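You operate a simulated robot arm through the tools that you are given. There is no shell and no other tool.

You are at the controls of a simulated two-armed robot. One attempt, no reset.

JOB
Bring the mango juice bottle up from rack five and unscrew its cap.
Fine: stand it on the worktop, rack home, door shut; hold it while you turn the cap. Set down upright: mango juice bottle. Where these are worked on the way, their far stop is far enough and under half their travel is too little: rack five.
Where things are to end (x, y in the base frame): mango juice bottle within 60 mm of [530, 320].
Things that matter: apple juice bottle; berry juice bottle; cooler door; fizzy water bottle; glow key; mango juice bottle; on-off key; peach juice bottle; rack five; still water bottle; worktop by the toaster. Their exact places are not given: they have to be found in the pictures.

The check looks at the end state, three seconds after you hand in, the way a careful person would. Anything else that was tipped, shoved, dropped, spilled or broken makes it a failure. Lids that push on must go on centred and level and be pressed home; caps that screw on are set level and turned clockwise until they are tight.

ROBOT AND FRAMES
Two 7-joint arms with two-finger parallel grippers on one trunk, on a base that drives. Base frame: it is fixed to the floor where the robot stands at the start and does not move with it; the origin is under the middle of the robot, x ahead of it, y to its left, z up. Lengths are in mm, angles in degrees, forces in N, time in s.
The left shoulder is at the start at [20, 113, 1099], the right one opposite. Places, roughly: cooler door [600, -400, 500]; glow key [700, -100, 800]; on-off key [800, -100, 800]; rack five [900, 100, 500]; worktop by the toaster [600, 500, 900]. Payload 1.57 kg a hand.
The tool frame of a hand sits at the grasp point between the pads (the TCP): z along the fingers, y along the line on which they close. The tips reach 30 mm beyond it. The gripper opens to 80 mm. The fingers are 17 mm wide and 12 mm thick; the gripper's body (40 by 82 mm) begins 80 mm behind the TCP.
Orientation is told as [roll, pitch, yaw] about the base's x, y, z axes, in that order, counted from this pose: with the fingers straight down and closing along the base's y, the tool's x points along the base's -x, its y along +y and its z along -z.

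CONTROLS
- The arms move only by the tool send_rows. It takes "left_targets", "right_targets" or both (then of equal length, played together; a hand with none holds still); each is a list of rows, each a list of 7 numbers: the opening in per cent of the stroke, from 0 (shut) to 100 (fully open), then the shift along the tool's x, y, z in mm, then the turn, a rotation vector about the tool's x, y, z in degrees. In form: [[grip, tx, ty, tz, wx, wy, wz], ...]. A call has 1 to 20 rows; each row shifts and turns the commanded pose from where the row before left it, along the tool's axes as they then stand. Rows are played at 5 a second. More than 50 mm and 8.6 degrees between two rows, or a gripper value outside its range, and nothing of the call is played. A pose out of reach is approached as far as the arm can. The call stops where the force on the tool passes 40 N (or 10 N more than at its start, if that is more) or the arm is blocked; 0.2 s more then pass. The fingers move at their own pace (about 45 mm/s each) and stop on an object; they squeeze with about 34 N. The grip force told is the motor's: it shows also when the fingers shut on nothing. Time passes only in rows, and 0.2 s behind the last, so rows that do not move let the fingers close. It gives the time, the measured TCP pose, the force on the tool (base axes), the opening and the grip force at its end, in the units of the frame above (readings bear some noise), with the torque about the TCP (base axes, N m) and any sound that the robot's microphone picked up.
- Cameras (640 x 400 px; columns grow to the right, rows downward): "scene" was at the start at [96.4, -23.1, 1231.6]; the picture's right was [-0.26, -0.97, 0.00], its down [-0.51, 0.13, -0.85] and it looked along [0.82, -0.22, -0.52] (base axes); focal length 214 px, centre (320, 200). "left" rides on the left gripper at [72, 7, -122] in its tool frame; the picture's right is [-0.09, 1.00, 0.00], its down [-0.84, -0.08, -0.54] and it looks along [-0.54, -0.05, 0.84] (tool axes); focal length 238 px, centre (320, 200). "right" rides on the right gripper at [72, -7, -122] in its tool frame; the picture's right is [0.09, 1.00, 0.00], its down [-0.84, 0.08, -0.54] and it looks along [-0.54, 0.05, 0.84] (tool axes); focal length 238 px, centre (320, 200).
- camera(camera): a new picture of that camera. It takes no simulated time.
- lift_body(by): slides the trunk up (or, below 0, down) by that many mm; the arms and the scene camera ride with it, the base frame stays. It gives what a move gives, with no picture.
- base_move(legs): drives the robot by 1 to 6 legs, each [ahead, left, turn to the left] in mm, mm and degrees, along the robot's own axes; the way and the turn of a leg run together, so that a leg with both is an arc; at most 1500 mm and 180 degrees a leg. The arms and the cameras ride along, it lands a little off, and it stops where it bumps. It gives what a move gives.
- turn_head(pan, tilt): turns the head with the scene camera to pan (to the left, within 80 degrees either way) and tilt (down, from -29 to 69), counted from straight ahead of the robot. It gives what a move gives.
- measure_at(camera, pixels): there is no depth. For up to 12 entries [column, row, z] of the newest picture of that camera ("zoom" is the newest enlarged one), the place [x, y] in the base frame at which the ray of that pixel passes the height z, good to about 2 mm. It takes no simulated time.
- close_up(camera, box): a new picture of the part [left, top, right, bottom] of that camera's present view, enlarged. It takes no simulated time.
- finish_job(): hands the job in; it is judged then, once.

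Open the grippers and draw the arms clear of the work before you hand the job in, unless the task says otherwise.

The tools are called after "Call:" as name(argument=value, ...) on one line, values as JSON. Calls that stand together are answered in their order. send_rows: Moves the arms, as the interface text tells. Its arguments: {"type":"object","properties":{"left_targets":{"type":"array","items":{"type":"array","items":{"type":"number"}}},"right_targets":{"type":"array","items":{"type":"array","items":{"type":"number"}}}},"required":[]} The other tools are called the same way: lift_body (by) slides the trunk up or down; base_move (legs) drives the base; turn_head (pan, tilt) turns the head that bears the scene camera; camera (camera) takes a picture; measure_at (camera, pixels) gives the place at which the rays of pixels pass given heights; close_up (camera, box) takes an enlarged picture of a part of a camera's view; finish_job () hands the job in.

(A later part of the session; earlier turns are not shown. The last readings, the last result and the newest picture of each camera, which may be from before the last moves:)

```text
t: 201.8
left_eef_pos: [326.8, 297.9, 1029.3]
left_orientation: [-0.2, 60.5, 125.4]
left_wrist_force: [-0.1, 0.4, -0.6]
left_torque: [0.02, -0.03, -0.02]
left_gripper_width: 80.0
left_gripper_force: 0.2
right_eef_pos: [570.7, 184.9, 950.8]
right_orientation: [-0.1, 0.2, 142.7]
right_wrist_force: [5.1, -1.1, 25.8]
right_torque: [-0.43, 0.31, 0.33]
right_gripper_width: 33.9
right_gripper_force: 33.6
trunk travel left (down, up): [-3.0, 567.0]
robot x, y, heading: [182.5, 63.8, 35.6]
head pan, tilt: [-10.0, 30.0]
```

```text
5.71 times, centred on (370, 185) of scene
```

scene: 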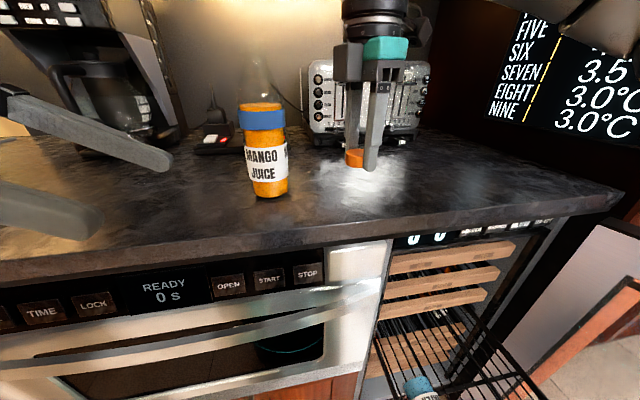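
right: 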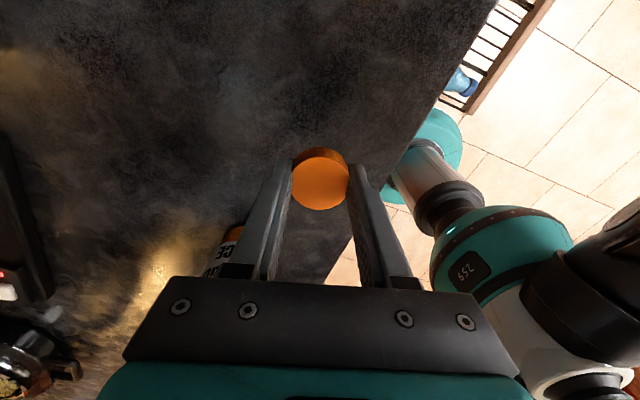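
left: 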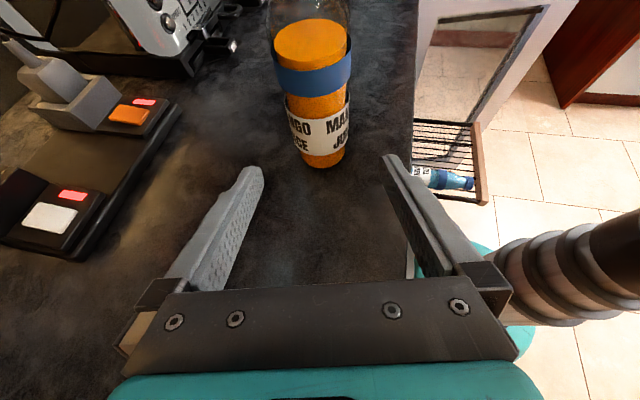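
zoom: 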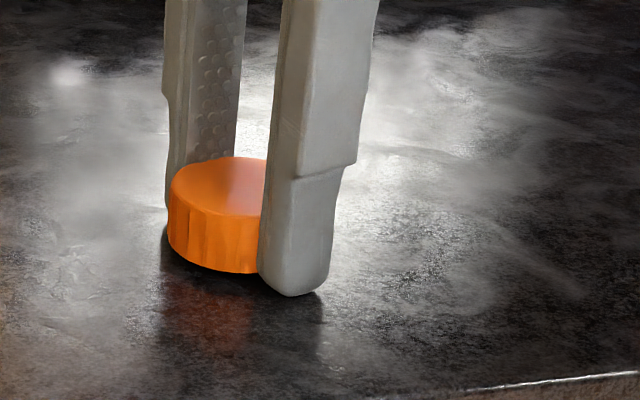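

Contact: the fingertips touch at z(TCP)=950 (worktop ≈ 920). I ease up 1.5 mm and open slowly to set the cap down.

Call:
send_rows(right_targets=[[0, 0, 0, -1.5, 0, 0, 0], [0, 0, 0, 0, 0, 0, 0], [46, 0, 0, 0, 0, 0, 0], [50, 0, 0, 0, 0, 0, 0], [60, 0, 0, 0, 0, 0, 0], [75, 0, 0, 0, 0, 0, 0], [75, 0, 0, 0, 0, 0, 0]])

Call:
close_up(camera="scene", box=[330, 150, 410, 220])

Call:
camera(camera="right")

```text
t: 203.4
left_eef_pos: [325.0, 295.4, 1031.2]
left_orientation: [-0.6, 60.6, 125.4]
left_wrist_force: [0.6, 0.4, 0.0]
left_torque: [0.02, -0.01, -0.02]
left_gripper_width: 80.1
left_gripper_force: 0.1
right_eef_pos: [567.7, 180.6, 950.3]
right_orientation: [0.1, 0.2, 142.8]
right_wrist_force: [-9.4, -15.2, 20.1]
right_torque: [0.08, 0.1, 0.17]
right_gripper_width: 44.1
right_gripper_force: 0.0
trunk travel left (down, up): [-3.0, 567.0]
robot x, y, heading: [182.5, 64.2, 35.4]
head pan, tilt: [-10.0, 30.0]
```

```text
5.71 times, centred on (370, 185) of scene
```

zoom: 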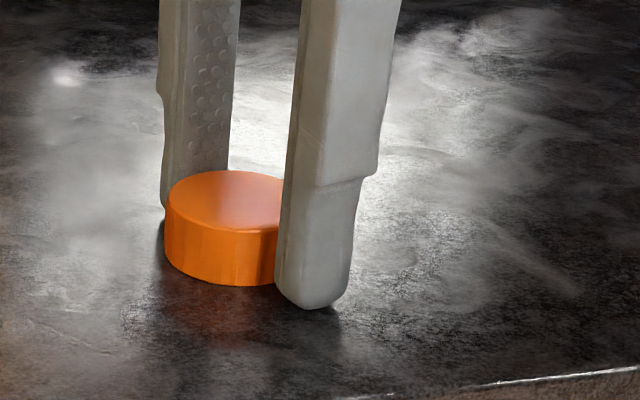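

```text
taken
```

right: 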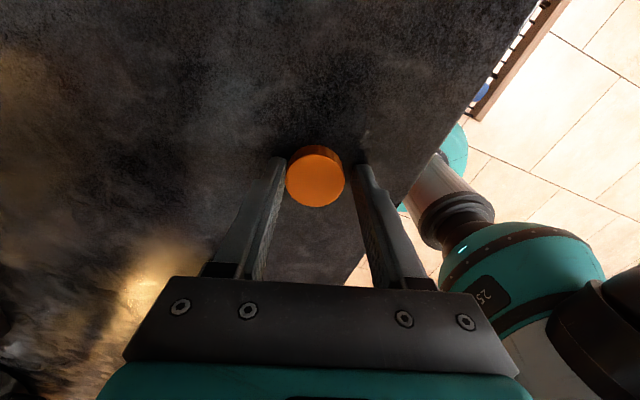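

The cap is on the worktop, but the fingertips still press on it and friction holds the opening at 44 mm. I lift 3 mm to free the tips and let the fingers open.

Call:
send_rows(right_targets=[[75, 0, 0, -3, 0, 0, 0], [75, 0, 0, 0, 0, 0, 0], [75, 0, 0, 0, 0, 0, 0]])

Call:
camera(camera="right")

Call:
close_up(camera="scene", box=[330, 150, 410, 220])

```text
t: 204.2
left_eef_pos: [327.3, 297.8, 1028.9]
left_orientation: [-0.2, 60.5, 125.7]
left_wrist_force: [0.5, -0.2, -0.2]
left_torque: [0.03, 0.04, -0.02]
left_gripper_width: 80.1
left_gripper_force: 0.0
right_eef_pos: [571.8, 183.3, 952.0]
right_orientation: [0.3, 0.1, 142.6]
right_wrist_force: [0.7, -0.8, -0.2]
right_torque: [0.0, 0.02, -0.01]
right_gripper_width: 60.2
right_gripper_force: 0.0
trunk travel left (down, up): [-3.0, 567.0]
robot x, y, heading: [183.1, 63.2, 35.8]
head pan, tilt: [-10.0, 30.0]
```

```text
taken
```

right: 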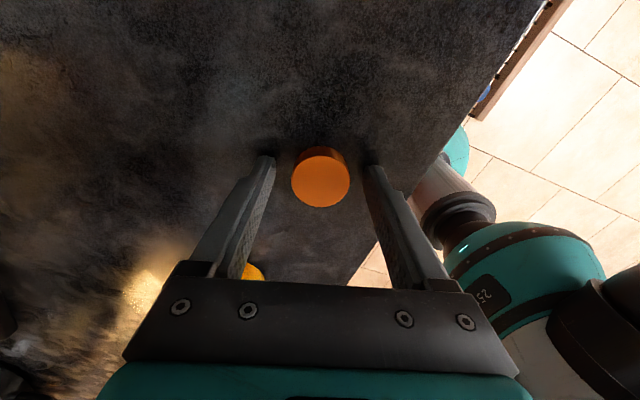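

```text
5.71 times, centred on (370, 185) of scene
```

zoom: 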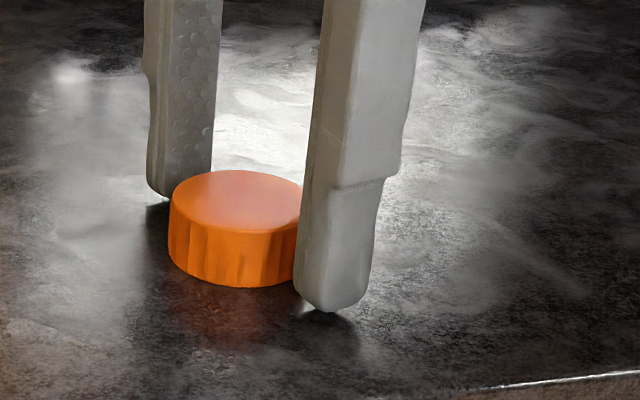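

The cap lies flat and free on the worktop. I raise the right hand straight up and back off from the counter.

Call:
send_rows(right_targets=[[75, 0, 0, -10, 0, 0, 0], [75, 0, 0, -10, 0, 0, 0], [75, 0, 0, -12, 0, 0, 0], [75, 0, 0, -12, 0, 0, 0]])

Call:
base_move(legs=[[-250, 0, 0]])

Call:
camera(camera="scene")

```text
t: 205.2
left_eef_pos: [326.1, 298.1, 1029.0]
left_orientation: [-0.3, 60.5, 125.7]
left_wrist_force: [0.1, -0.2, -0.5]
left_torque: [-0.02, -0.01, 0.02]
left_gripper_width: 80.2
left_gripper_force: 0.0
right_eef_pos: [571.3, 185.1, 994.8]
right_orientation: [0.2, 0.0, 142.6]
right_wrist_force: [-0.2, 0.3, -0.3]
right_torque: [0.01, -0.01, 0.04]
right_gripper_width: 59.9
right_gripper_force: 0.0
trunk travel left (down, up): [-3.0, 567.0]
robot x, y, heading: [183.5, 61.7, 35.3]
head pan, tilt: [-10.0, 30.0]
```

```text
t: 207.0
left_eef_pos: [122.0, 153.1, 1029.7]
left_orientation: [-0.2, 60.5, 125.7]
left_wrist_force: [-0.1, -0.2, 0.4]
left_torque: [0.02, 0.01, 0.01]
left_gripper_width: 80.2
left_gripper_force: 0.0
right_eef_pos: [366.0, 38.5, 994.9]
right_orientation: [0.2, 0.1, 142.7]
right_wrist_force: [-0.7, 0.3, 1.0]
right_torque: [-0.01, -0.02, -0.04]
right_gripper_width: 60.1
right_gripper_force: 0.2
trunk travel left (down, up): [-3.0, 567.0]
robot x, y, heading: [-19.9, -82.0, 36.0]
head pan, tilt: [-10.0, 30.0]
```

```text
taken
```

scene: 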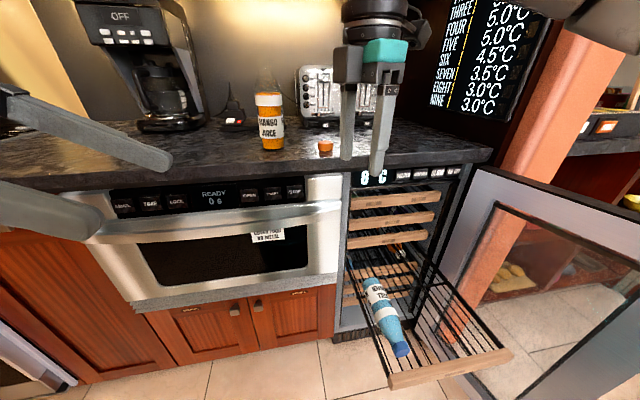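

Cap and bottle stand on the worktop. Now I go back in front of the cooler to push rack FIVE home; first I drive back and right into the aisle.

Call:
base_move(legs=[[-195, 0, 0], [0, -345, 0]])

Call:
send_rows(right_targets=[[75, 0, 0, 0, 0, 0, 8.5], [75, 0, 0, 0, 0, 0, 8.5], [75, 0, 0, 0, 0, 0, 8.5], [75, 0, 0, 0, 0, 0, 8.5], [75, 0, 0, 0, 0, 0, 8.5], [75, 0, 0, 0, 0, 0, 8.5], [75, 0, 0, 0, 0, 0, 8.5], [75, 0, 0, 0, 0, 0, 8.5], [75, 0, 0, 0, 0, 0, 8.5], [75, 0, 0, 0, 0, 0, 8.5], [75, 0, 0, 0, 0, 0, 8.5], [75, 0, 0, 0, 0, 0, 8.5], [75, 0, 0, 0, 0, 0, 5]], left_targets=[[100, -23.6, -23.1, 27.1, 0, 0, 0], [100, -23.6, -23.1, 27.1, 0, 0, 0], [100, -23.6, -23.1, 27.1, 0, 0, 0], [100, -23.6, -23.1, 27.1, 0, 0, 0], [100, -23.6, -23.1, 27.1, 0, 0, 0], [100, -23.6, -23.1, 27.1, 0, 0, 0], [100, -23.6, -23.1, 27.1, 0, 0, 0], [100, -23.6, -23.1, 27.1, 0, 0, 0], [100, -23.6, -23.1, 27.1, 0, 0, 0], [100, 0, 0, 0, 0, 0, 0], [100, 0, 0, 0, 0, 0, 0], [100, 0, 0, 0, 0, 0, 0], [100, 0, 0, 0, 0, 0, 0]])

Call:
camera(camera="scene")

```text
t: 210.4
left_eef_pos: [159.6, -233.5, 1028.9]
left_orientation: [-0.2, 60.5, 125.7]
left_wrist_force: [-0.3, 0.4, -0.4]
left_torque: [-0.04, 0.02, -0.01]
left_gripper_width: 79.9
left_gripper_force: 0.0
right_eef_pos: [401.5, -347.7, 995.0]
right_orientation: [0.2, 0.1, 142.6]
right_wrist_force: [-0.6, -0.1, 0.2]
right_torque: [0.0, 0.03, -0.01]
right_gripper_width: 60.3
right_gripper_force: 0.1
trunk travel left (down, up): [-3.0, 567.0]
robot x, y, heading: [17.2, -470.4, 35.6]
head pan, tilt: [-10.0, 30.0]
```

```text
t: 213.2
left_eef_pos: [388.7, -199.4, 723.4]
left_orientation: [-0.1, 60.5, 125.6]
left_wrist_force: [0.1, 0.0, 0.6]
left_torque: [-0.01, -0.01, -0.02]
left_gripper_width: 79.9
left_gripper_force: 0.2
right_eef_pos: [401.6, -348.1, 994.9]
right_orientation: [-0.2, 0.1, 35.6]
right_wrist_force: [-0.3, -0.2, -0.2]
right_torque: [-0.03, -0.01, 0.04]
right_gripper_width: 60.1
right_gripper_force: 0.0
trunk travel left (down, up): [-3.0, 567.0]
robot x, y, heading: [16.8, -474.1, 35.6]
head pan, tilt: [-10.0, 30.0]
```

```text
taken
```

scene: 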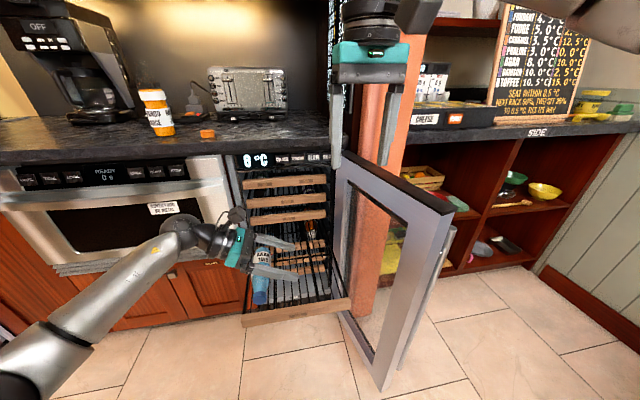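

Left hand is at n≈200, z≈723 above the rack front. I reverse the earlier turn to point the hand forward-down again.

Call:
send_rows(left_targets=[[70, 0, 0, 0, -1.86, -4.9, 6.68], [70, 0, 0, 0, -1.86, -4.9, 6.68], [70, 0, 0, 0, -1.86, -4.9, 6.68], [70, 0, 0, 0, -1.86, -4.9, 6.68], [70, 0, 0, 0, -1.86, -4.9, 6.68], [70, 0, 0, 0, -1.86, -4.9, 6.68], [70, 0, 0, 0, -1.86, -4.9, 6.68], [70, 0, 0, 0, -1.86, -4.9, 6.68], [70, 0, 0, 0, -1.86, -4.9, 6.68], [70, 0, 0, 0, -1.86, -4.9, 6.68], [70, 0, 0, 0, -1.86, -4.9, 6.68], [70, 0, 0, 0, -1.86, -4.9, 6.68], [70, 0, 0, 0, -1.86, -4.9, 6.68], [70, 0, 0, 0, -1.86, -4.9, 6.68], [70, 0, 0, 0, -0.23, -0.6, 0.8]])

Call:
send_rows(left_targets=[[70, 0, 0, 0, 0, -8.5, 0], [70, 0, 0, 0, 0, -8.5, 0], [70, 0, 0, 0, 0, -8.5, 0], [70, 0, 0, 0, 0, -4, 0], [70, 0, 0, 0, 0, 0, 8.5], [70, 0, 0, 0, 0, 0, 8.5], [70, 0, 0, 0, 0, 0, 8.5], [70, 0, 0, 0, 0, 0, 8.5], [70, 0, 0, 0, 0, 0, 8.5], [70, 0, 0, 0, 0, 0, 8.5], [70, 0, 0, 0, 0, 0, 8.5], [70, 0, 0, 0, 0, 0, 8.5], [70, 0, 0, 0, 0, 0, 8.5], [70, 0, 0, 0, 0, 0, 8.5], [70, 0, 0, 0, 0, 0, 5]])

Call:
camera(camera="left")

```text
t: 216.4
left_eef_pos: [391.1, -199.8, 725.2]
left_orientation: [0.0, -29.7, 35.7]
left_wrist_force: [-0.3, 0.1, 0.5]
left_torque: [0.01, -0.04, -0.01]
left_gripper_width: 55.9
left_gripper_force: 0.0
right_eef_pos: [402.7, -347.8, 995.0]
right_orientation: [-0.2, 0.2, 35.6]
right_wrist_force: [0.6, 0.2, -0.2]
right_torque: [0.02, 0.02, 0.01]
right_gripper_width: 60.0
right_gripper_force: 0.1
trunk travel left (down, up): [-3.0, 567.0]
robot x, y, heading: [16.0, -468.2, 35.9]
head pan, tilt: [-10.0, 30.0]
```

```text
t: 219.6
left_eef_pos: [389.4, -200.3, 725.7]
left_orientation: [58.8, 0.1, -54.2]
left_wrist_force: [0.4, -0.6, 0.5]
left_torque: [-0.01, -0.01, -0.02]
left_gripper_width: 56.0
left_gripper_force: 0.0
right_eef_pos: [403.0, -349.1, 994.6]
right_orientation: [-0.2, 0.1, 35.6]
right_wrist_force: [-0.5, 0.2, 0.4]
right_torque: [0.01, 0.01, -0.02]
right_gripper_width: 59.8
right_gripper_force: 0.0
trunk travel left (down, up): [-3.0, 567.0]
robot x, y, heading: [18.3, -473.0, 35.7]
head pan, tilt: [-10.0, 30.0]
```

```text
taken
```

left: 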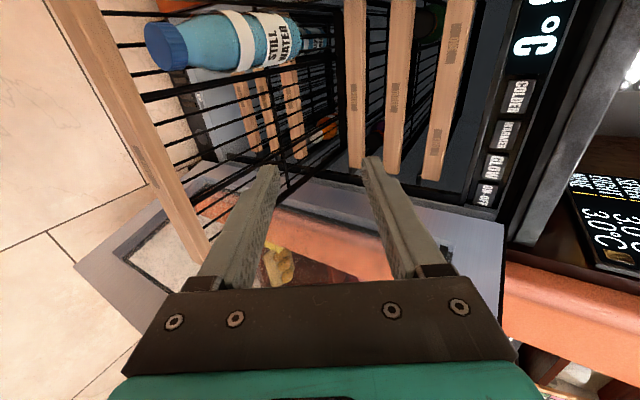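

The hand is again in the rack-grip orientation. I back the base 85 mm and lower the hand to the pre-grasp in front of bar FIVE.

Call:
base_move(legs=[[-85, -12, 0]])

Call:
send_rows(left_targets=[[70, 0, -28.6, 21.4, 0, 0, 0], [70, 0, -28.6, 21.4, 0, 0, 0], [70, 0, -28.6, 21.4, 0, 0, 0], [70, 0, -28.6, 21.4, 0, 0, 0], [70, 0, -28.6, 21.4, 0, 0, 0]])

Call:
camera(camera="left")

Call:
camera(camera="scene")

```text
t: 220.7
left_eef_pos: [328.8, -260.2, 725.2]
left_orientation: [59.0, -0.1, -54.2]
left_wrist_force: [-0.7, 0.3, -0.8]
left_torque: [-0.02, 0.0, 0.0]
left_gripper_width: 56.0
left_gripper_force: 0.0
right_eef_pos: [340.9, -407.2, 995.0]
right_orientation: [-0.2, 0.1, 35.5]
right_wrist_force: [0.2, 0.3, 0.0]
right_torque: [0.04, 0.01, -0.01]
right_gripper_width: 59.8
right_gripper_force: 0.0
trunk travel left (down, up): [-3.0, 567.0]
robot x, y, heading: [-47.7, -530.4, 35.5]
head pan, tilt: [-10.0, 30.0]
```

```text
t: 221.9
left_eef_pos: [345.4, -250.4, 548.6]
left_orientation: [58.8, 0.2, -53.9]
left_wrist_force: [-0.3, -0.2, 0.1]
left_torque: [0.03, -0.01, -0.01]
left_gripper_width: 56.0
left_gripper_force: 0.1
left hand out of reach, approached as far as the arm can: row 5
right_eef_pos: [340.4, -408.2, 994.2]
right_orientation: [-0.2, 0.1, 35.5]
right_wrist_force: [0.1, -0.1, -0.2]
right_torque: [-0.01, 0.04, -0.02]
right_gripper_width: 60.0
right_gripper_force: 0.1
trunk travel left (down, up): [-3.0, 567.0]
robot x, y, heading: [-47.2, -532.0, 35.8]
head pan, tilt: [-10.0, 30.0]
```

```text
taken
```

left: 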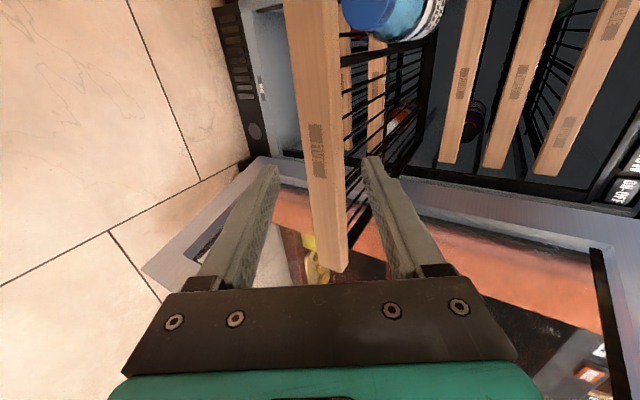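

```text
taken
```

scene: 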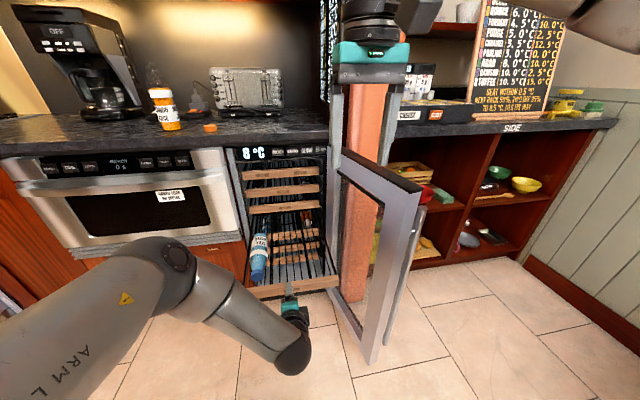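

Bar FIVE (label at 316,150) lies between the fingertips as before. I verify its place with the camera.

Call:
measure_at(camera="left", pixels=[[316, 150, 502], [316, 150, 497], [316, 150, 507]])

```text
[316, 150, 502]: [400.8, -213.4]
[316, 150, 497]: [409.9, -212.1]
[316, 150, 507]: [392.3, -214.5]
```

Bar front is at n≈202, u≈-407 as expected. I advance 90 mm along the fingers to straddle it and close.

Call:
send_rows(left_targets=[[70, 0, 0, 15, 0, 0, 0], [70, 0, 0, 15, 0, 0, 0], [70, 0, 0, 15, 0, 0, 0], [70, 0, 0, 12, 0, 0, 0], [70, 0, 0, 12, 0, 0, 0], [70, 0, 0, 11, 0, 0, 0], [70, 0, 0, 9, 0, 0, 0], [70, 0, 0, 0, 0, 0, 0]])

Call:
camera(camera="left")

```text
t: 223.7
left_eef_pos: [409.1, -208.8, 504.3]
left_orientation: [58.9, 0.0, -54.0]
left_wrist_force: [0.0, 0.5, 0.3]
left_torque: [0.02, -0.03, 0.03]
left_gripper_width: 56.3
left_gripper_force: 0.0
left hand out of reach, approached as far as the arm can: row 4
right_eef_pos: [341.8, -408.2, 995.4]
right_orientation: [-0.2, 0.3, 35.4]
right_wrist_force: [-0.5, -0.5, -0.3]
right_torque: [-0.02, -0.01, 0.01]
right_gripper_width: 60.2
right_gripper_force: 0.0
trunk travel left (down, up): [-3.0, 567.0]
robot x, y, heading: [-46.7, -530.3, 35.7]
head pan, tilt: [-10.0, 30.0]
```

```text
taken
```

left: 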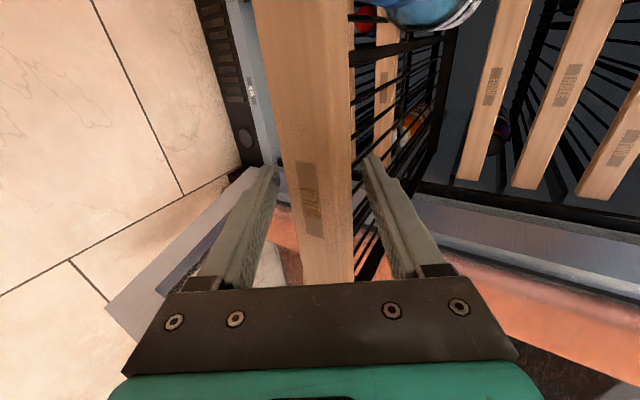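

In position. I close on the bar, then push the rack in by driving forward 200 mm.

Call:
send_rows(left_targets=[[0, 0, 0, 0, 0, 0, 0], [0, 0, 0, 0, 0, 0, 0], [0, 0, 0, 0, 0, 0, 0], [0, 0, 0, 0, 0, 0, 0]])

Call:
base_move(legs=[[200, 0, 0]])

Call:
camera(camera="scene")

Call:
camera(camera="left")

```text
t: 224.7
left_eef_pos: [409.6, -210.1, 503.7]
left_orientation: [58.8, 0.0, -53.9]
left_wrist_force: [0.4, -0.9, -0.9]
left_torque: [-0.25, -0.22, 0.18]
left_gripper_width: 38.8
left_gripper_force: 41.3
right_eef_pos: [342.0, -407.3, 995.1]
right_orientation: [-0.2, 0.2, 35.5]
right_wrist_force: [1.2, -1.2, 0.4]
right_torque: [-0.01, 0.01, -0.02]
right_gripper_width: 60.1
right_gripper_force: 0.1
trunk travel left (down, up): [-3.0, 567.0]
robot x, y, heading: [-46.3, -531.0, 35.5]
head pan, tilt: [-10.0, 30.0]
```

```text
t: 226.3
left_eef_pos: [572.6, -90.5, 504.5]
left_orientation: [58.9, 0.2, -53.8]
left_wrist_force: [-7.3, 10.7, -2.5]
left_torque: [-0.42, -0.42, 0.56]
left_gripper_width: 38.6
left_gripper_force: 44.1
right_eef_pos: [503.5, -292.4, 996.1]
right_orientation: [-0.1, 0.0, 35.4]
right_wrist_force: [0.4, 0.1, -0.2]
right_torque: [-0.01, 0.04, -0.03]
right_gripper_width: 60.0
right_gripper_force: 0.1
trunk travel left (down, up): [-3.0, 567.0]
robot x, y, heading: [113.9, -412.6, 35.5]
head pan, tilt: [-10.0, 30.0]
```

```text
taken
```

scene: 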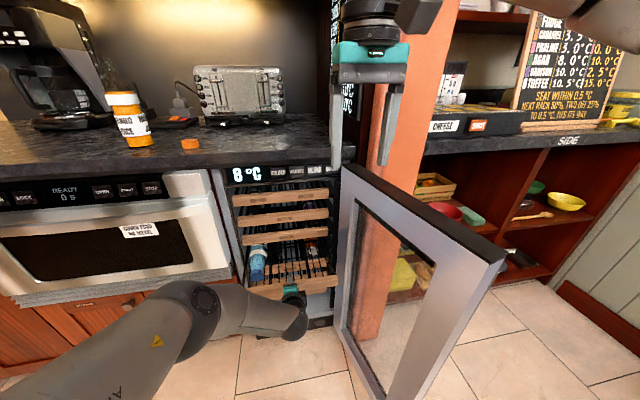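

```text
taken
```

left: 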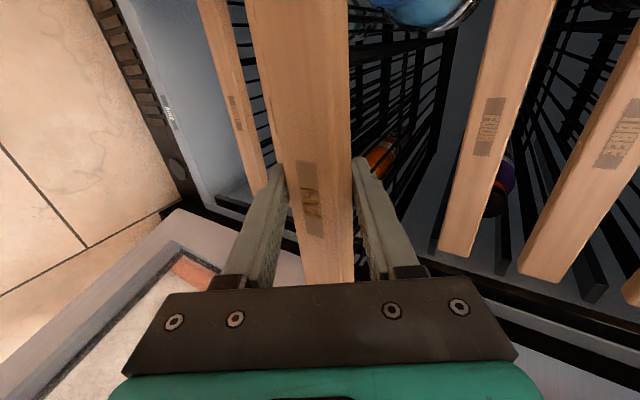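

Pushed 200 mm; a small 13 N side load to the left, so I add a 3 mm left correction and push 110 mm more.

Call:
base_move(legs=[[110, 3, 0]])

Call:
camera(camera="left")

```text
t: 227.5
left_eef_pos: [660.5, -26.6, 503.8]
left_orientation: [58.8, 0.0, -53.9]
left_wrist_force: [6.9, -7.5, -1.5]
left_torque: [-0.55, -0.34, 0.78]
left_gripper_width: 38.6
left_gripper_force: 44.1
right_eef_pos: [591.8, -226.7, 995.1]
right_orientation: [-0.2, 0.2, 35.3]
right_wrist_force: [0.3, -0.8, 0.3]
right_torque: [-0.01, 0.01, -0.02]
right_gripper_width: 59.9
right_gripper_force: 0.0
trunk travel left (down, up): [-3.0, 567.0]
robot x, y, heading: [204.2, -348.1, 35.7]
head pan, tilt: [-10.0, 30.0]
```

```text
taken
```

left: 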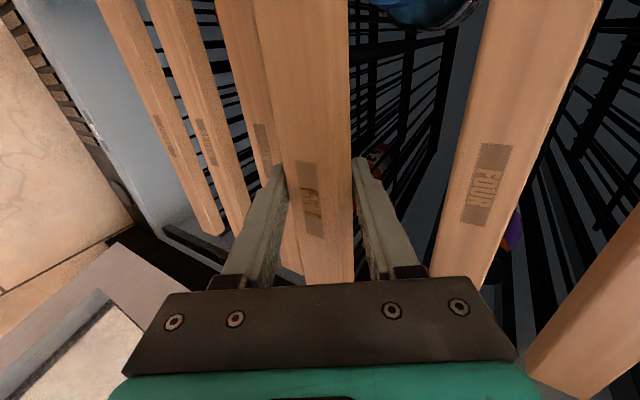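

Now at n≈522; home is n≈576. I push 42 mm more by base and finish with the arm under force control.

Call:
base_move(legs=[[42, -2, 0]])

Call:
send_rows(left_targets=[[0, 0, 2, 3.4, 0, 0, 0], [0, 0, 2, 3.4, 0, 0, 0], [0, 0, 0, 0, 0, 0, 0]])

Call:
camera(camera="left")

```text
t: 228.4
left_eef_pos: [694.2, -2.4, 502.6]
left_orientation: [58.8, 0.0, -53.8]
left_wrist_force: [-3.3, 7.4, -2.6]
left_torque: [0.33, -0.05, -0.27]
left_gripper_width: 39.0
left_gripper_force: 43.9
right_eef_pos: [624.1, -203.5, 995.2]
right_orientation: [-0.2, 0.1, 35.4]
right_wrist_force: [-0.2, 0.0, -0.4]
right_torque: [-0.02, 0.01, -0.01]
right_gripper_width: 60.1
right_gripper_force: 0.0
trunk travel left (down, up): [-3.0, 567.0]
robot x, y, heading: [239.0, -327.3, 35.4]
head pan, tilt: [-10.0, 30.0]
```

```text
t: 229.2
left_eef_pos: [700.2, 1.4, 504.1]
left_orientation: [58.9, 0.1, -53.8]
left_wrist_force: [-0.6, 1.7, 1.8]
left_torque: [-0.62, 0.0, -0.58]
left_gripper_width: 39.1
left_gripper_force: 44.4
right_eef_pos: [625.0, -202.8, 996.1]
right_orientation: [-0.2, 0.1, 35.5]
right_wrist_force: [-0.2, 1.1, -0.6]
right_torque: [0.0, 0.02, -0.02]
right_gripper_width: 60.2
right_gripper_force: 0.1
trunk travel left (down, up): [-3.0, 567.0]
robot x, y, heading: [239.3, -327.2, 35.4]
head pan, tilt: [-10.0, 30.0]
```

```text
taken
```

left: 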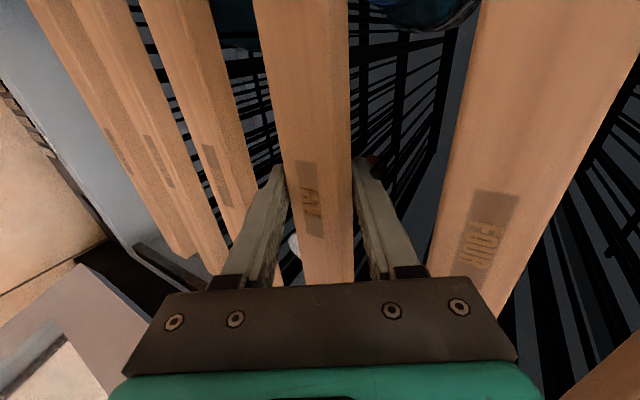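

n≈571; about 5 mm remain to the original home position. I push on in 2 mm steps until the force rises.

Call:
send_rows(left_targets=[[0, 0, 1.03, 1.71, 0, 0, 0], [0, 0, 1.03, 1.71, 0, 0, 0], [0, 0, 0, 0, 0, 0, 0]])

Call:
send_rows(left_targets=[[0, 0, 1.03, 1.71, 0, 0, 0], [0, 0, 1.03, 1.71, 0, 0, 0], [0, 0, 0, 0, 0, 0, 0]])

```text
t: 230.0
left_eef_pos: [700.7, 1.5, 504.5]
left_orientation: [58.8, 0.1, -53.7]
left_wrist_force: [-28.2, -11.1, 15.0]
left_torque: [0.31, 0.25, 0.32]
left_gripper_width: 39.0
left_gripper_force: 44.4
right_eef_pos: [624.1, -204.5, 997.7]
right_orientation: [-0.2, 0.1, 35.6]
right_wrist_force: [-0.1, -1.2, 0.7]
right_torque: [-0.02, 0.02, 0.02]
right_gripper_width: 59.9
right_gripper_force: 0.0
trunk travel left (down, up): [-3.0, 567.0]
robot x, y, heading: [237.8, -323.6, 35.4]
head pan, tilt: [-10.0, 30.0]
```

```text
t: 230.5
left_eef_pos: [702.3, 3.8, 503.6]
left_orientation: [58.7, 0.1, -53.8]
left_wrist_force: [-18.9, -6.4, 16.7]
left_torque: [-0.01, -0.31, -0.34]
left_gripper_width: 39.0
left_gripper_force: 44.4
right_eef_pos: [623.6, -203.5, 996.9]
right_orientation: [-0.2, 0.1, 35.6]
right_wrist_force: [0.4, 0.0, 0.3]
right_torque: [0.01, -0.02, 0.0]
right_gripper_width: 60.1
right_gripper_force: 0.0
trunk travel left (down, up): [-3.0, 567.0]
robot x, y, heading: [239.3, -322.6, 35.6]
head pan, tilt: [-10.0, 30.0]
stopped in row 2 (left hand): the force on the tool passed its limit at 58 N (the readings are from after the stop); the commanded pose is now the measured one
```

The force peaked at 58 N with the bar at its original place (TCP n≈574): the rack is against its home stop. I open and back out along the fingers.

Call:
send_rows(left_targets=[[70, 0, 0, 0, 0, 0, 0], [70, 0, 0, 0, 0, 0, 0], [70, 0, 0, 0, 0, 0, 0], [70, 0, 0, -12, 0, 0, 0], [70, 0, 0, -15, 0, 0, 0], [70, 0, 0, -20, 0, 0, 0], [70, 0, 0, -25, 0, 0, 0], [70, 0, 0, -25, 0, 0, 0]])

Call:
camera(camera="left")

Call:
camera(camera="scene")

```text
t: 232.3
left_eef_pos: [637.0, -45.2, 550.5]
left_orientation: [58.5, 0.2, -53.8]
left_wrist_force: [-0.2, -0.5, -0.5]
left_torque: [0.02, 0.0, 0.01]
left_gripper_width: 56.1
left_gripper_force: 0.1
right_eef_pos: [625.7, -203.3, 994.3]
right_orientation: [-0.3, 0.1, 35.5]
right_wrist_force: [-0.2, -0.3, -0.4]
right_torque: [0.0, -0.02, 0.0]
right_gripper_width: 60.1
right_gripper_force: 0.0
trunk travel left (down, up): [-3.0, 567.0]
robot x, y, heading: [240.7, -322.8, 35.3]
head pan, tilt: [-10.0, 30.0]
```

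```text
taken
```

left: 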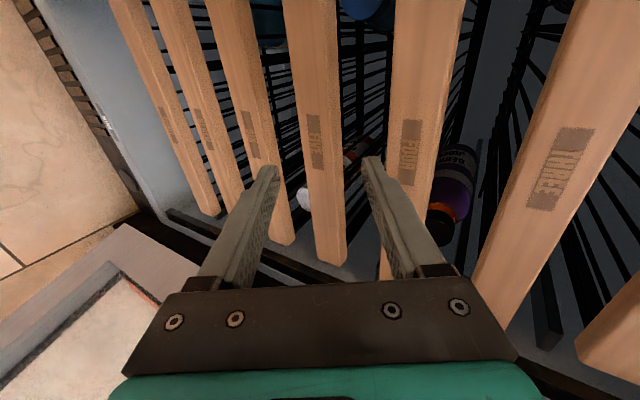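

```text
taken
```

scene: 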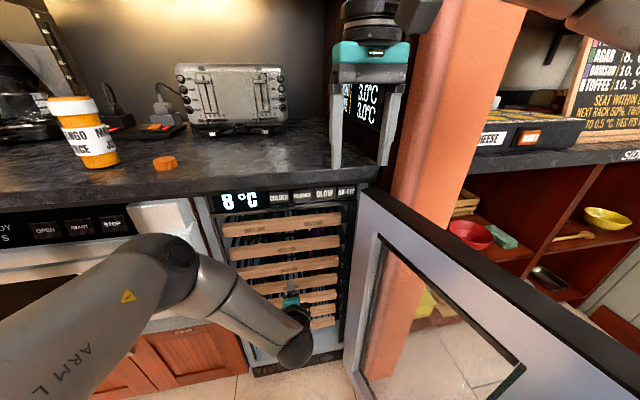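

The bars look aligned. I check the front positions of FOUR, FIVE and SIX numerically.

Call:
close_up(camera="left", box=[180, 60, 480, 240])

Call:
measure_at(camera="left", pixels=[[315, 142, 502], [409.5, 151, 583], [249, 134, 421], [561, 168, 664]])

```text
2.13 times, centred on (330, 150) of left
```

zoom: 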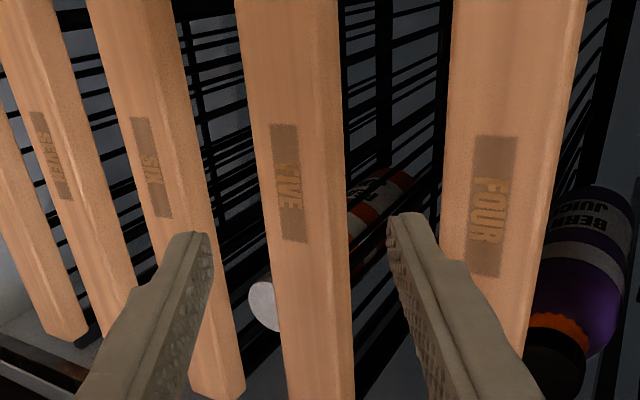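

```text
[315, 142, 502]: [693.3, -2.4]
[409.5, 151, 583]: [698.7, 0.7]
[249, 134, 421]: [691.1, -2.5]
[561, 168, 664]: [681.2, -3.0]
```

FOUR, FIVE and SIX fronts agree within measuring error, so rack five is home. I back off into the aisle and check the whole cooler front from there.

Call:
base_move(legs=[[-310, 0, 0]])

Call:
camera(camera="scene")

Call:
close_up(camera="scene", box=[220, 130, 350, 300])

```text
t: 234.4
left_eef_pos: [385.1, -222.4, 551.3]
left_orientation: [58.5, 0.1, -53.3]
left_wrist_force: [-0.3, 0.1, 0.1]
left_torque: [-0.03, 0.0, -0.01]
left_gripper_width: 56.0
left_gripper_force: 0.1
right_eef_pos: [374.5, -381.7, 995.3]
right_orientation: [-0.3, 0.1, 36.0]
right_wrist_force: [-0.4, 1.2, -0.2]
right_torque: [-0.02, 0.03, 0.01]
right_gripper_width: 60.1
right_gripper_force: 0.0
trunk travel left (down, up): [-3.0, 567.0]
robot x, y, heading: [-13.5, -506.8, 36.1]
head pan, tilt: [-10.0, 30.0]
```

```text
taken
```

scene: 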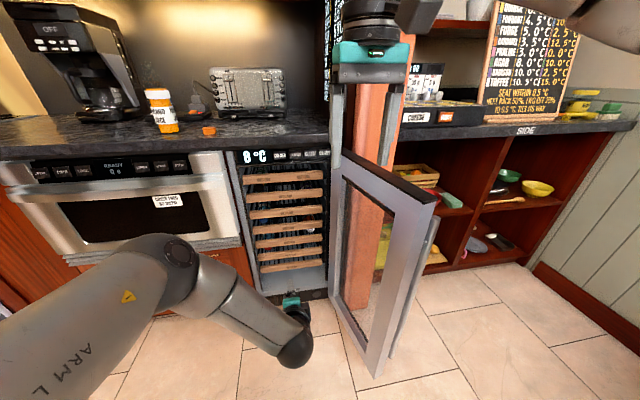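

```text
2.35 times, centred on (285, 215) of scene
```

zoom: 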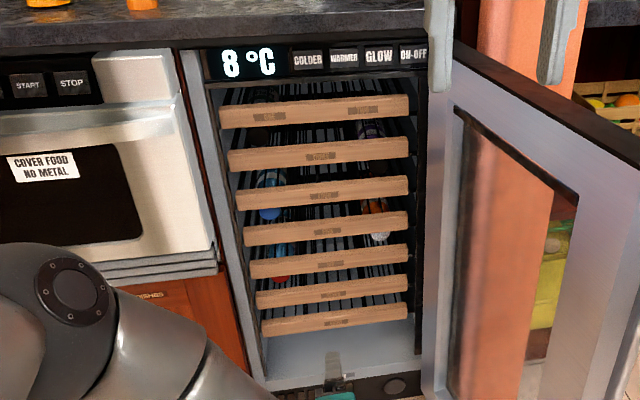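

Bar FIVE lines up with its neighbours and the bottles there are in place. Now the door: first I raise the left hand back up out of the door's sweep.

Call:
send_rows(left_targets=[[70, 0, 32, -24, 0, 0, 0], [70, 0, 32, -24, 0, 0, 0], [70, 0, 32, -24, 0, 0, 0], [70, 0, 32, -24, 0, 0, 0], [70, 0, 32, -24, 0, 0, 0], [70, 8, 30.6, -26.9, 0, 0, 0], [70, 8, 30.6, -26.9, 0, 0, 0], [70, 8, 30.6, -26.9, 0, 0, 0], [70, 8, 30.6, -26.9, 0, 0, 0], [70, 8, 30.6, -26.9, 0, 0, 0], [70, 8, 30.6, -26.9, 0, 0, 0]])

Call:
camera(camera="scene")

```text
t: 236.8
left_eef_pos: [310.6, -222.8, 990.9]
left_orientation: [58.4, 0.1, -53.2]
left_wrist_force: [-0.3, 0.9, -0.8]
left_torque: [0.04, -0.05, 0.02]
left_gripper_width: 55.9
left_gripper_force: 0.0
right_eef_pos: [374.4, -381.4, 995.0]
right_orientation: [-0.2, 0.0, 35.9]
right_wrist_force: [0.7, 0.5, -1.1]
right_torque: [0.0, 0.03, -0.04]
right_gripper_width: 59.9
right_gripper_force: 0.1
trunk travel left (down, up): [-3.0, 567.0]
robot x, y, heading: [-15.8, -507.1, 36.4]
head pan, tilt: [-10.0, 30.0]
```

```text
taken
```

scene: 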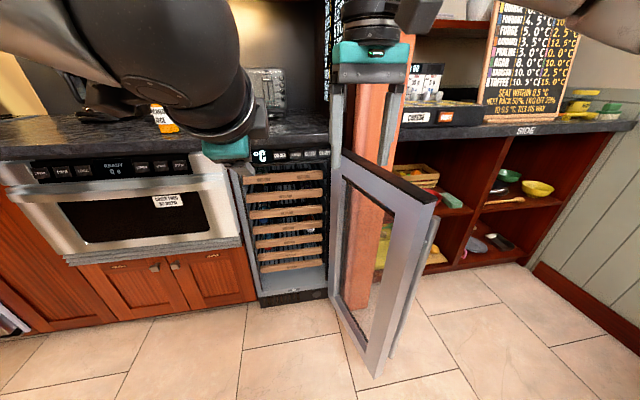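

Left hand is up. I shift it a bit left for a free view, and pitch the right hand forward with closed fingers.

Call:
send_rows(right_targets=[[0, -10, 0, 0, 0, -8.5, 0], [0, -10, 0, 0, 0, -8.5, 0], [0, -10, 0, 0, 0, -8.5, 0], [0, -10, 0, 5, 0, -8.5, 0], [0, 0, 0, 12, 0, -8.5, 0], [0, 0, 0, 12, 0, -8.5, 0], [0, 0, 0, 12, 0, -8.5, 0], [0, 0, 0, 12, 0, -8.5, 0], [0, 0, 0, 12, 0, -8.5, 0], [0, 0, 0, 12, 0, -8.5, 0], [0, 0, 0, 0, 0, -5, 0]], left_targets=[[70, 30, 0, 0, 0, 0, 0], [70, 30, 0, 0, 0, 0, 0], [70, 30, 0, 0, 0, 0, 0], [70, 30, 0, 0, 0, 0, 0], [70, 0, 0, 0, 0, 0, 0], [70, 0, 0, 0, 0, 0, 0], [70, 0, 0, 0, 0, 0, 0], [70, 0, 0, 0, 0, 0, 0], [70, 0, 0, 0, 0, 0, 0], [70, 0, 0, 0, 0, 0, 0], [70, 0, 0, 0, 0, 0, 0]])

Call:
turn_head(pan=-20, tilt=35)

Call:
camera(camera="scene")

```text
t: 239.2
left_eef_pos: [245.8, -133.1, 979.4]
left_orientation: [58.6, 0.0, -53.2]
left_wrist_force: [-0.6, -0.4, -0.1]
left_torque: [0.0, 0.0, 0.0]
left_gripper_width: 56.3
left_gripper_force: 0.0
left hand out of reach, approached as far as the arm can: row 4
right_eef_pos: [453.6, -322.4, 960.1]
right_orientation: [-93.6, -90.0, 129.6]
right_wrist_force: [0.8, 0.2, 0.4]
right_torque: [0.0, 0.04, 0.0]
right_gripper_width: 0.2
right_gripper_force: 21.3
trunk travel left (down, up): [-3.0, 567.0]
robot x, y, heading: [-7.5, -507.7, 35.8]
head pan, tilt: [-10.0, 30.0]
```

```text
t: 239.9
left_eef_pos: [245.8, -133.4, 978.9]
left_orientation: [58.6, 0.0, -53.2]
left_wrist_force: [0.3, 0.1, -0.3]
left_torque: [0.01, 0.0, 0.0]
left_gripper_width: 55.9
left_gripper_force: 0.2
right_eef_pos: [452.4, -321.4, 960.1]
right_orientation: [-50.8, -89.7, 86.8]
right_wrist_force: [0.3, -0.4, -0.4]
right_torque: [-0.02, -0.02, 0.04]
right_gripper_width: 0.2
right_gripper_force: 21.2
trunk travel left (down, up): [-3.0, 567.0]
robot x, y, heading: [-13.6, -507.4, 36.2]
head pan, tilt: [-20.0, 35.0]
```

```text
taken
```

scene: 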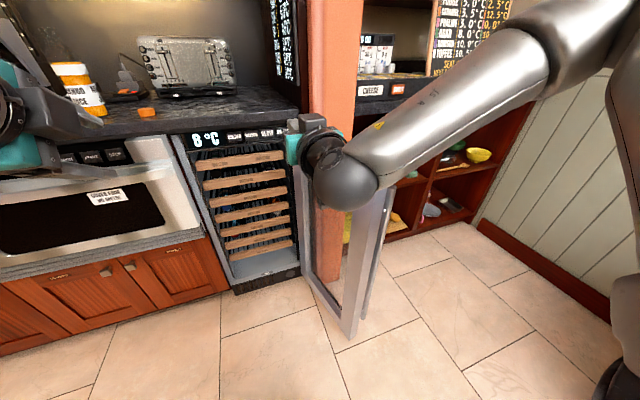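

The right hand points forward at n≈182, z≈960. I measure the free floor to the right (wall baseboard) before driving there.

Call:
measure_at(camera="scene", pixels=[[484, 225, 0], [540, 270, 0], [605, 318, 0], [350, 335, 60], [388, 200, 865], [395, 180, 870], [318, 125, 870]])

Call:
close_up(camera="scene", box=[280, 100, 440, 350])

```text
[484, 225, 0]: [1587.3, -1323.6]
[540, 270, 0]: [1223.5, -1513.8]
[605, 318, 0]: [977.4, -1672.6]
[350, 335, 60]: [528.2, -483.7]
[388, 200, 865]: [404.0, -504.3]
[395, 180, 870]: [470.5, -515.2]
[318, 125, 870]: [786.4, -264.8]
```

```text
1.60 times, centred on (360, 225) of scene
```

zoom: 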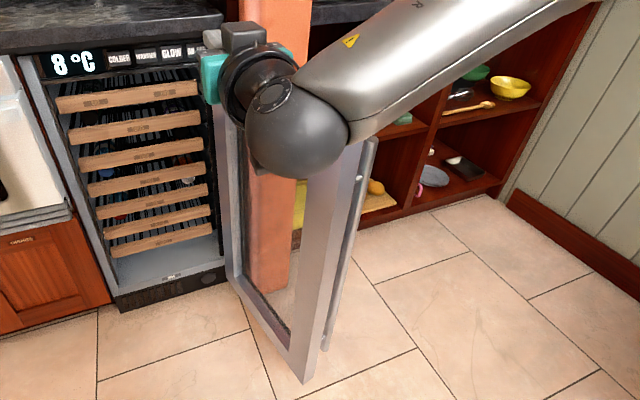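

There is plenty of free floor to the right. I drive back and right so the right hand ends up right of the open door, beyond its handle.

Call:
base_move(legs=[[-100, 0, 0], [0, -300, 0]])

Call:
send_rows(right_targets=[[0, 30, 0, 8, 0, 0, 0], [0, 30, 0, 8, 0, 0, 0], [0, 30, 0, 8, 0, 0, 0], [0, 30, 0, 8, 0, 0, 0]])

Call:
turn_head(pan=10, tilt=40)

Call:
camera(camera="scene")

```text
t: 242.7
left_eef_pos: [341.9, -434.1, 979.6]
left_orientation: [58.8, 0.1, -53.1]
left_wrist_force: [0.6, -0.3, 0.1]
left_torque: [0.02, 0.0, -0.04]
left_gripper_width: 55.8
left_gripper_force: 0.0
right_eef_pos: [548.4, -622.6, 959.7]
right_orientation: [-58.1, -89.8, 94.2]
right_wrist_force: [-0.9, 0.5, 0.4]
right_torque: [0.01, 0.0, 0.01]
right_gripper_width: 0.1
right_gripper_force: 21.4
trunk travel left (down, up): [-3.0, 567.0]
robot x, y, heading: [82.3, -806.2, 35.8]
head pan, tilt: [-20.0, 35.0]
```

```text
t: 243.7
left_eef_pos: [341.4, -434.6, 978.6]
left_orientation: [58.7, 0.0, -53.2]
left_wrist_force: [0.6, 1.0, -0.2]
left_torque: [0.01, -0.02, 0.01]
left_gripper_width: 56.0
left_gripper_force: 0.1
right_eef_pos: [578.4, -610.6, 846.1]
right_orientation: [-50.0, -89.9, 85.9]
right_wrist_force: [-0.3, 0.3, 0.1]
right_torque: [0.02, -0.02, 0.02]
right_gripper_width: 0.1
right_gripper_force: 21.0
right hand out of reach, approached as far as the arm can: row 4
trunk travel left (down, up): [-3.0, 567.0]
robot x, y, heading: [84.5, -808.5, 36.2]
head pan, tilt: [-20.0, 35.0]
```

```text
t: 244.6
left_eef_pos: [341.4, -434.8, 978.6]
left_orientation: [58.8, 0.0, -53.3]
left_wrist_force: [0.0, -0.1, -0.7]
left_torque: [0.05, 0.02, -0.01]
left_gripper_width: 56.2
left_gripper_force: 0.0
right_eef_pos: [576.9, -610.0, 846.9]
right_orientation: [-49.7, -89.7, 85.8]
right_wrist_force: [0.0, -0.3, 0.6]
right_torque: [-0.01, 0.01, -0.02]
right_gripper_width: 0.1
right_gripper_force: 21.5
trunk travel left (down, up): [-3.0, 567.0]
robot x, y, heading: [82.9, -811.0, 36.0]
head pan, tilt: [10.0, 40.0]
```

```text
taken
```

scene: 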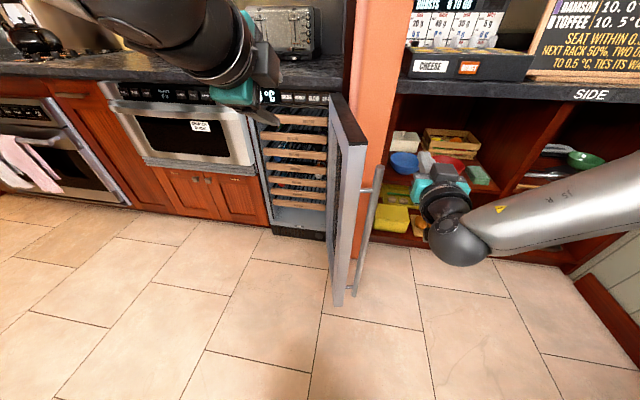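

The hand is right of the handle (handle at (370,220)). I go forward 75 mm so the fingertips reach past the door's free end, then left 90 mm to just before contact.

Call:
base_move(legs=[[75, 0, 0], [0, 60, 0]])

Call:
camera(camera="scene")

Call:
camera(camera="right")

```text
t: 246.2
left_eef_pos: [365.8, -340.2, 981.0]
left_orientation: [58.7, 0.0, -53.2]
left_wrist_force: [0.5, 0.1, 0.1]
left_torque: [-0.03, -0.01, 0.04]
left_gripper_width: 55.9
left_gripper_force: 0.1
right_eef_pos: [602.3, -516.5, 846.3]
right_orientation: [-49.1, -89.5, 85.2]
right_wrist_force: [0.0, 0.7, -0.1]
right_torque: [0.0, 0.0, 0.01]
right_gripper_width: 0.0
right_gripper_force: 20.7
trunk travel left (down, up): [-3.0, 567.0]
robot x, y, heading: [109.0, -716.2, 36.1]
head pan, tilt: [10.0, 40.0]
```

```text
taken
```

scene: 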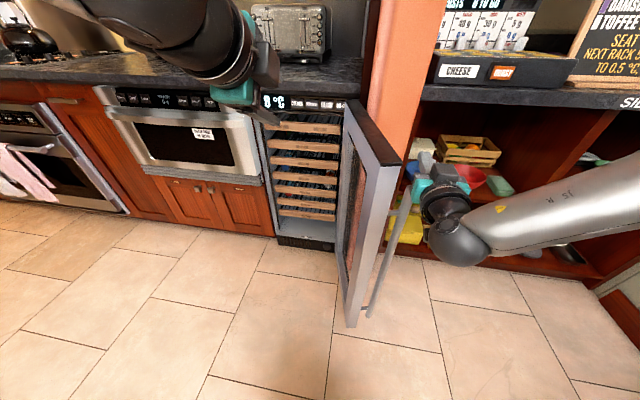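

```text
taken
```

right: 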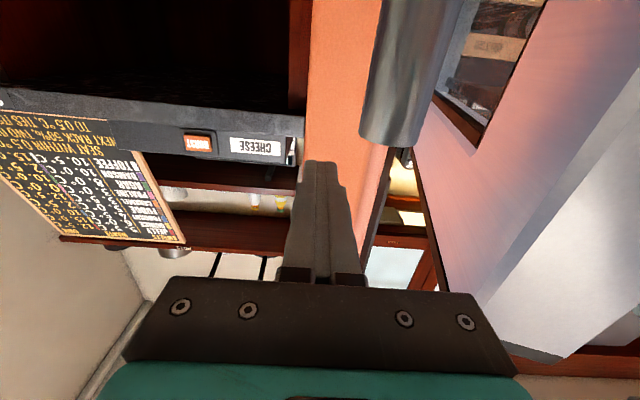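

The handle's end is just left of my fingers in the right picture. I push left gently 50 mm and watch the force.

Call:
base_move(legs=[[0, 50, 0]])

Call:
camera(camera="scene")

Call:
camera(camera="right")

```text
t: 247.1
left_eef_pos: [336.4, -301.0, 979.0]
left_orientation: [58.7, 0.0, -53.2]
left_wrist_force: [0.2, -0.4, 0.0]
left_torque: [-0.02, 0.0, 0.0]
left_gripper_width: 56.3
left_gripper_force: 0.0
right_eef_pos: [574.2, -477.5, 846.6]
right_orientation: [-51.0, -89.7, 87.1]
right_wrist_force: [0.3, 0.1, 0.8]
right_torque: [-0.01, -0.06, 0.01]
right_gripper_width: 0.2
right_gripper_force: 21.4
trunk travel left (down, up): [-3.0, 567.0]
robot x, y, heading: [78.6, -675.9, 36.1]
head pan, tilt: [10.0, 40.0]
```

```text
taken
```

scene: 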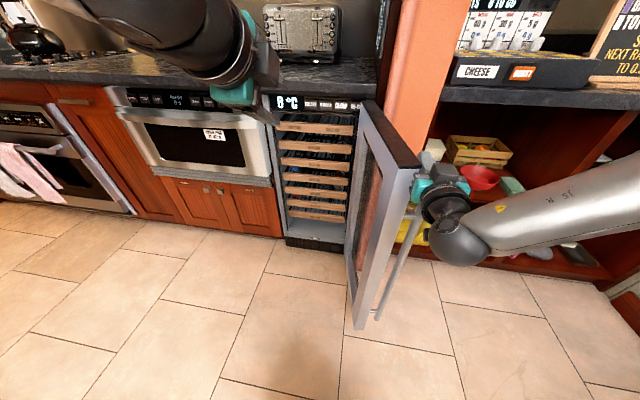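

```text
taken
```

right: 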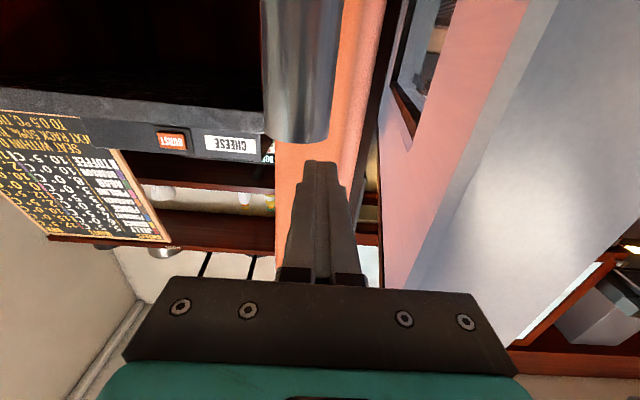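

The fingers pass above the handle's top and are close to the door face. I push left 60 mm more.

Call:
base_move(legs=[[0, 60, 0]])

Call:
camera(camera="scene")

Call:
camera(camera="right")

```text
t: 248.1
left_eef_pos: [300.5, -251.7, 979.3]
left_orientation: [58.7, 0.0, -53.2]
left_wrist_force: [-0.6, 0.4, 0.6]
left_torque: [-0.03, 0.02, 0.02]
left_gripper_width: 56.0
left_gripper_force: 0.2
right_eef_pos: [537.0, -427.9, 846.5]
right_orientation: [-51.8, -89.8, 87.9]
right_wrist_force: [0.0, -0.1, 0.3]
right_torque: [-0.02, -0.01, 0.03]
right_gripper_width: 0.0
right_gripper_force: 21.1
trunk travel left (down, up): [-3.0, 567.0]
robot x, y, heading: [42.9, -622.5, 36.0]
head pan, tilt: [10.0, 40.0]
```

```text
taken
```

scene: 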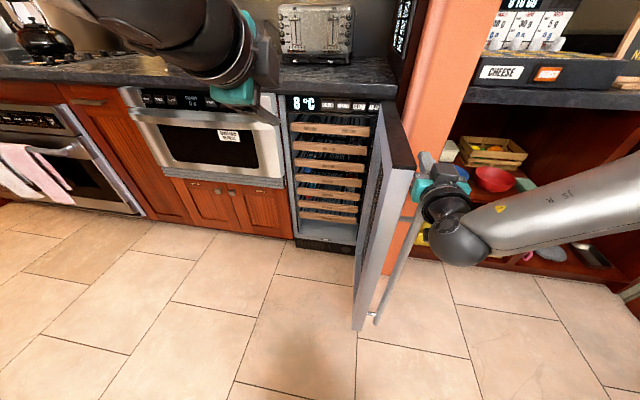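

```text
taken
```

right: 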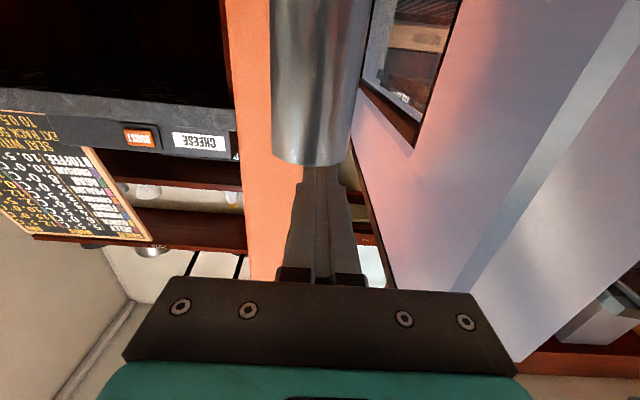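

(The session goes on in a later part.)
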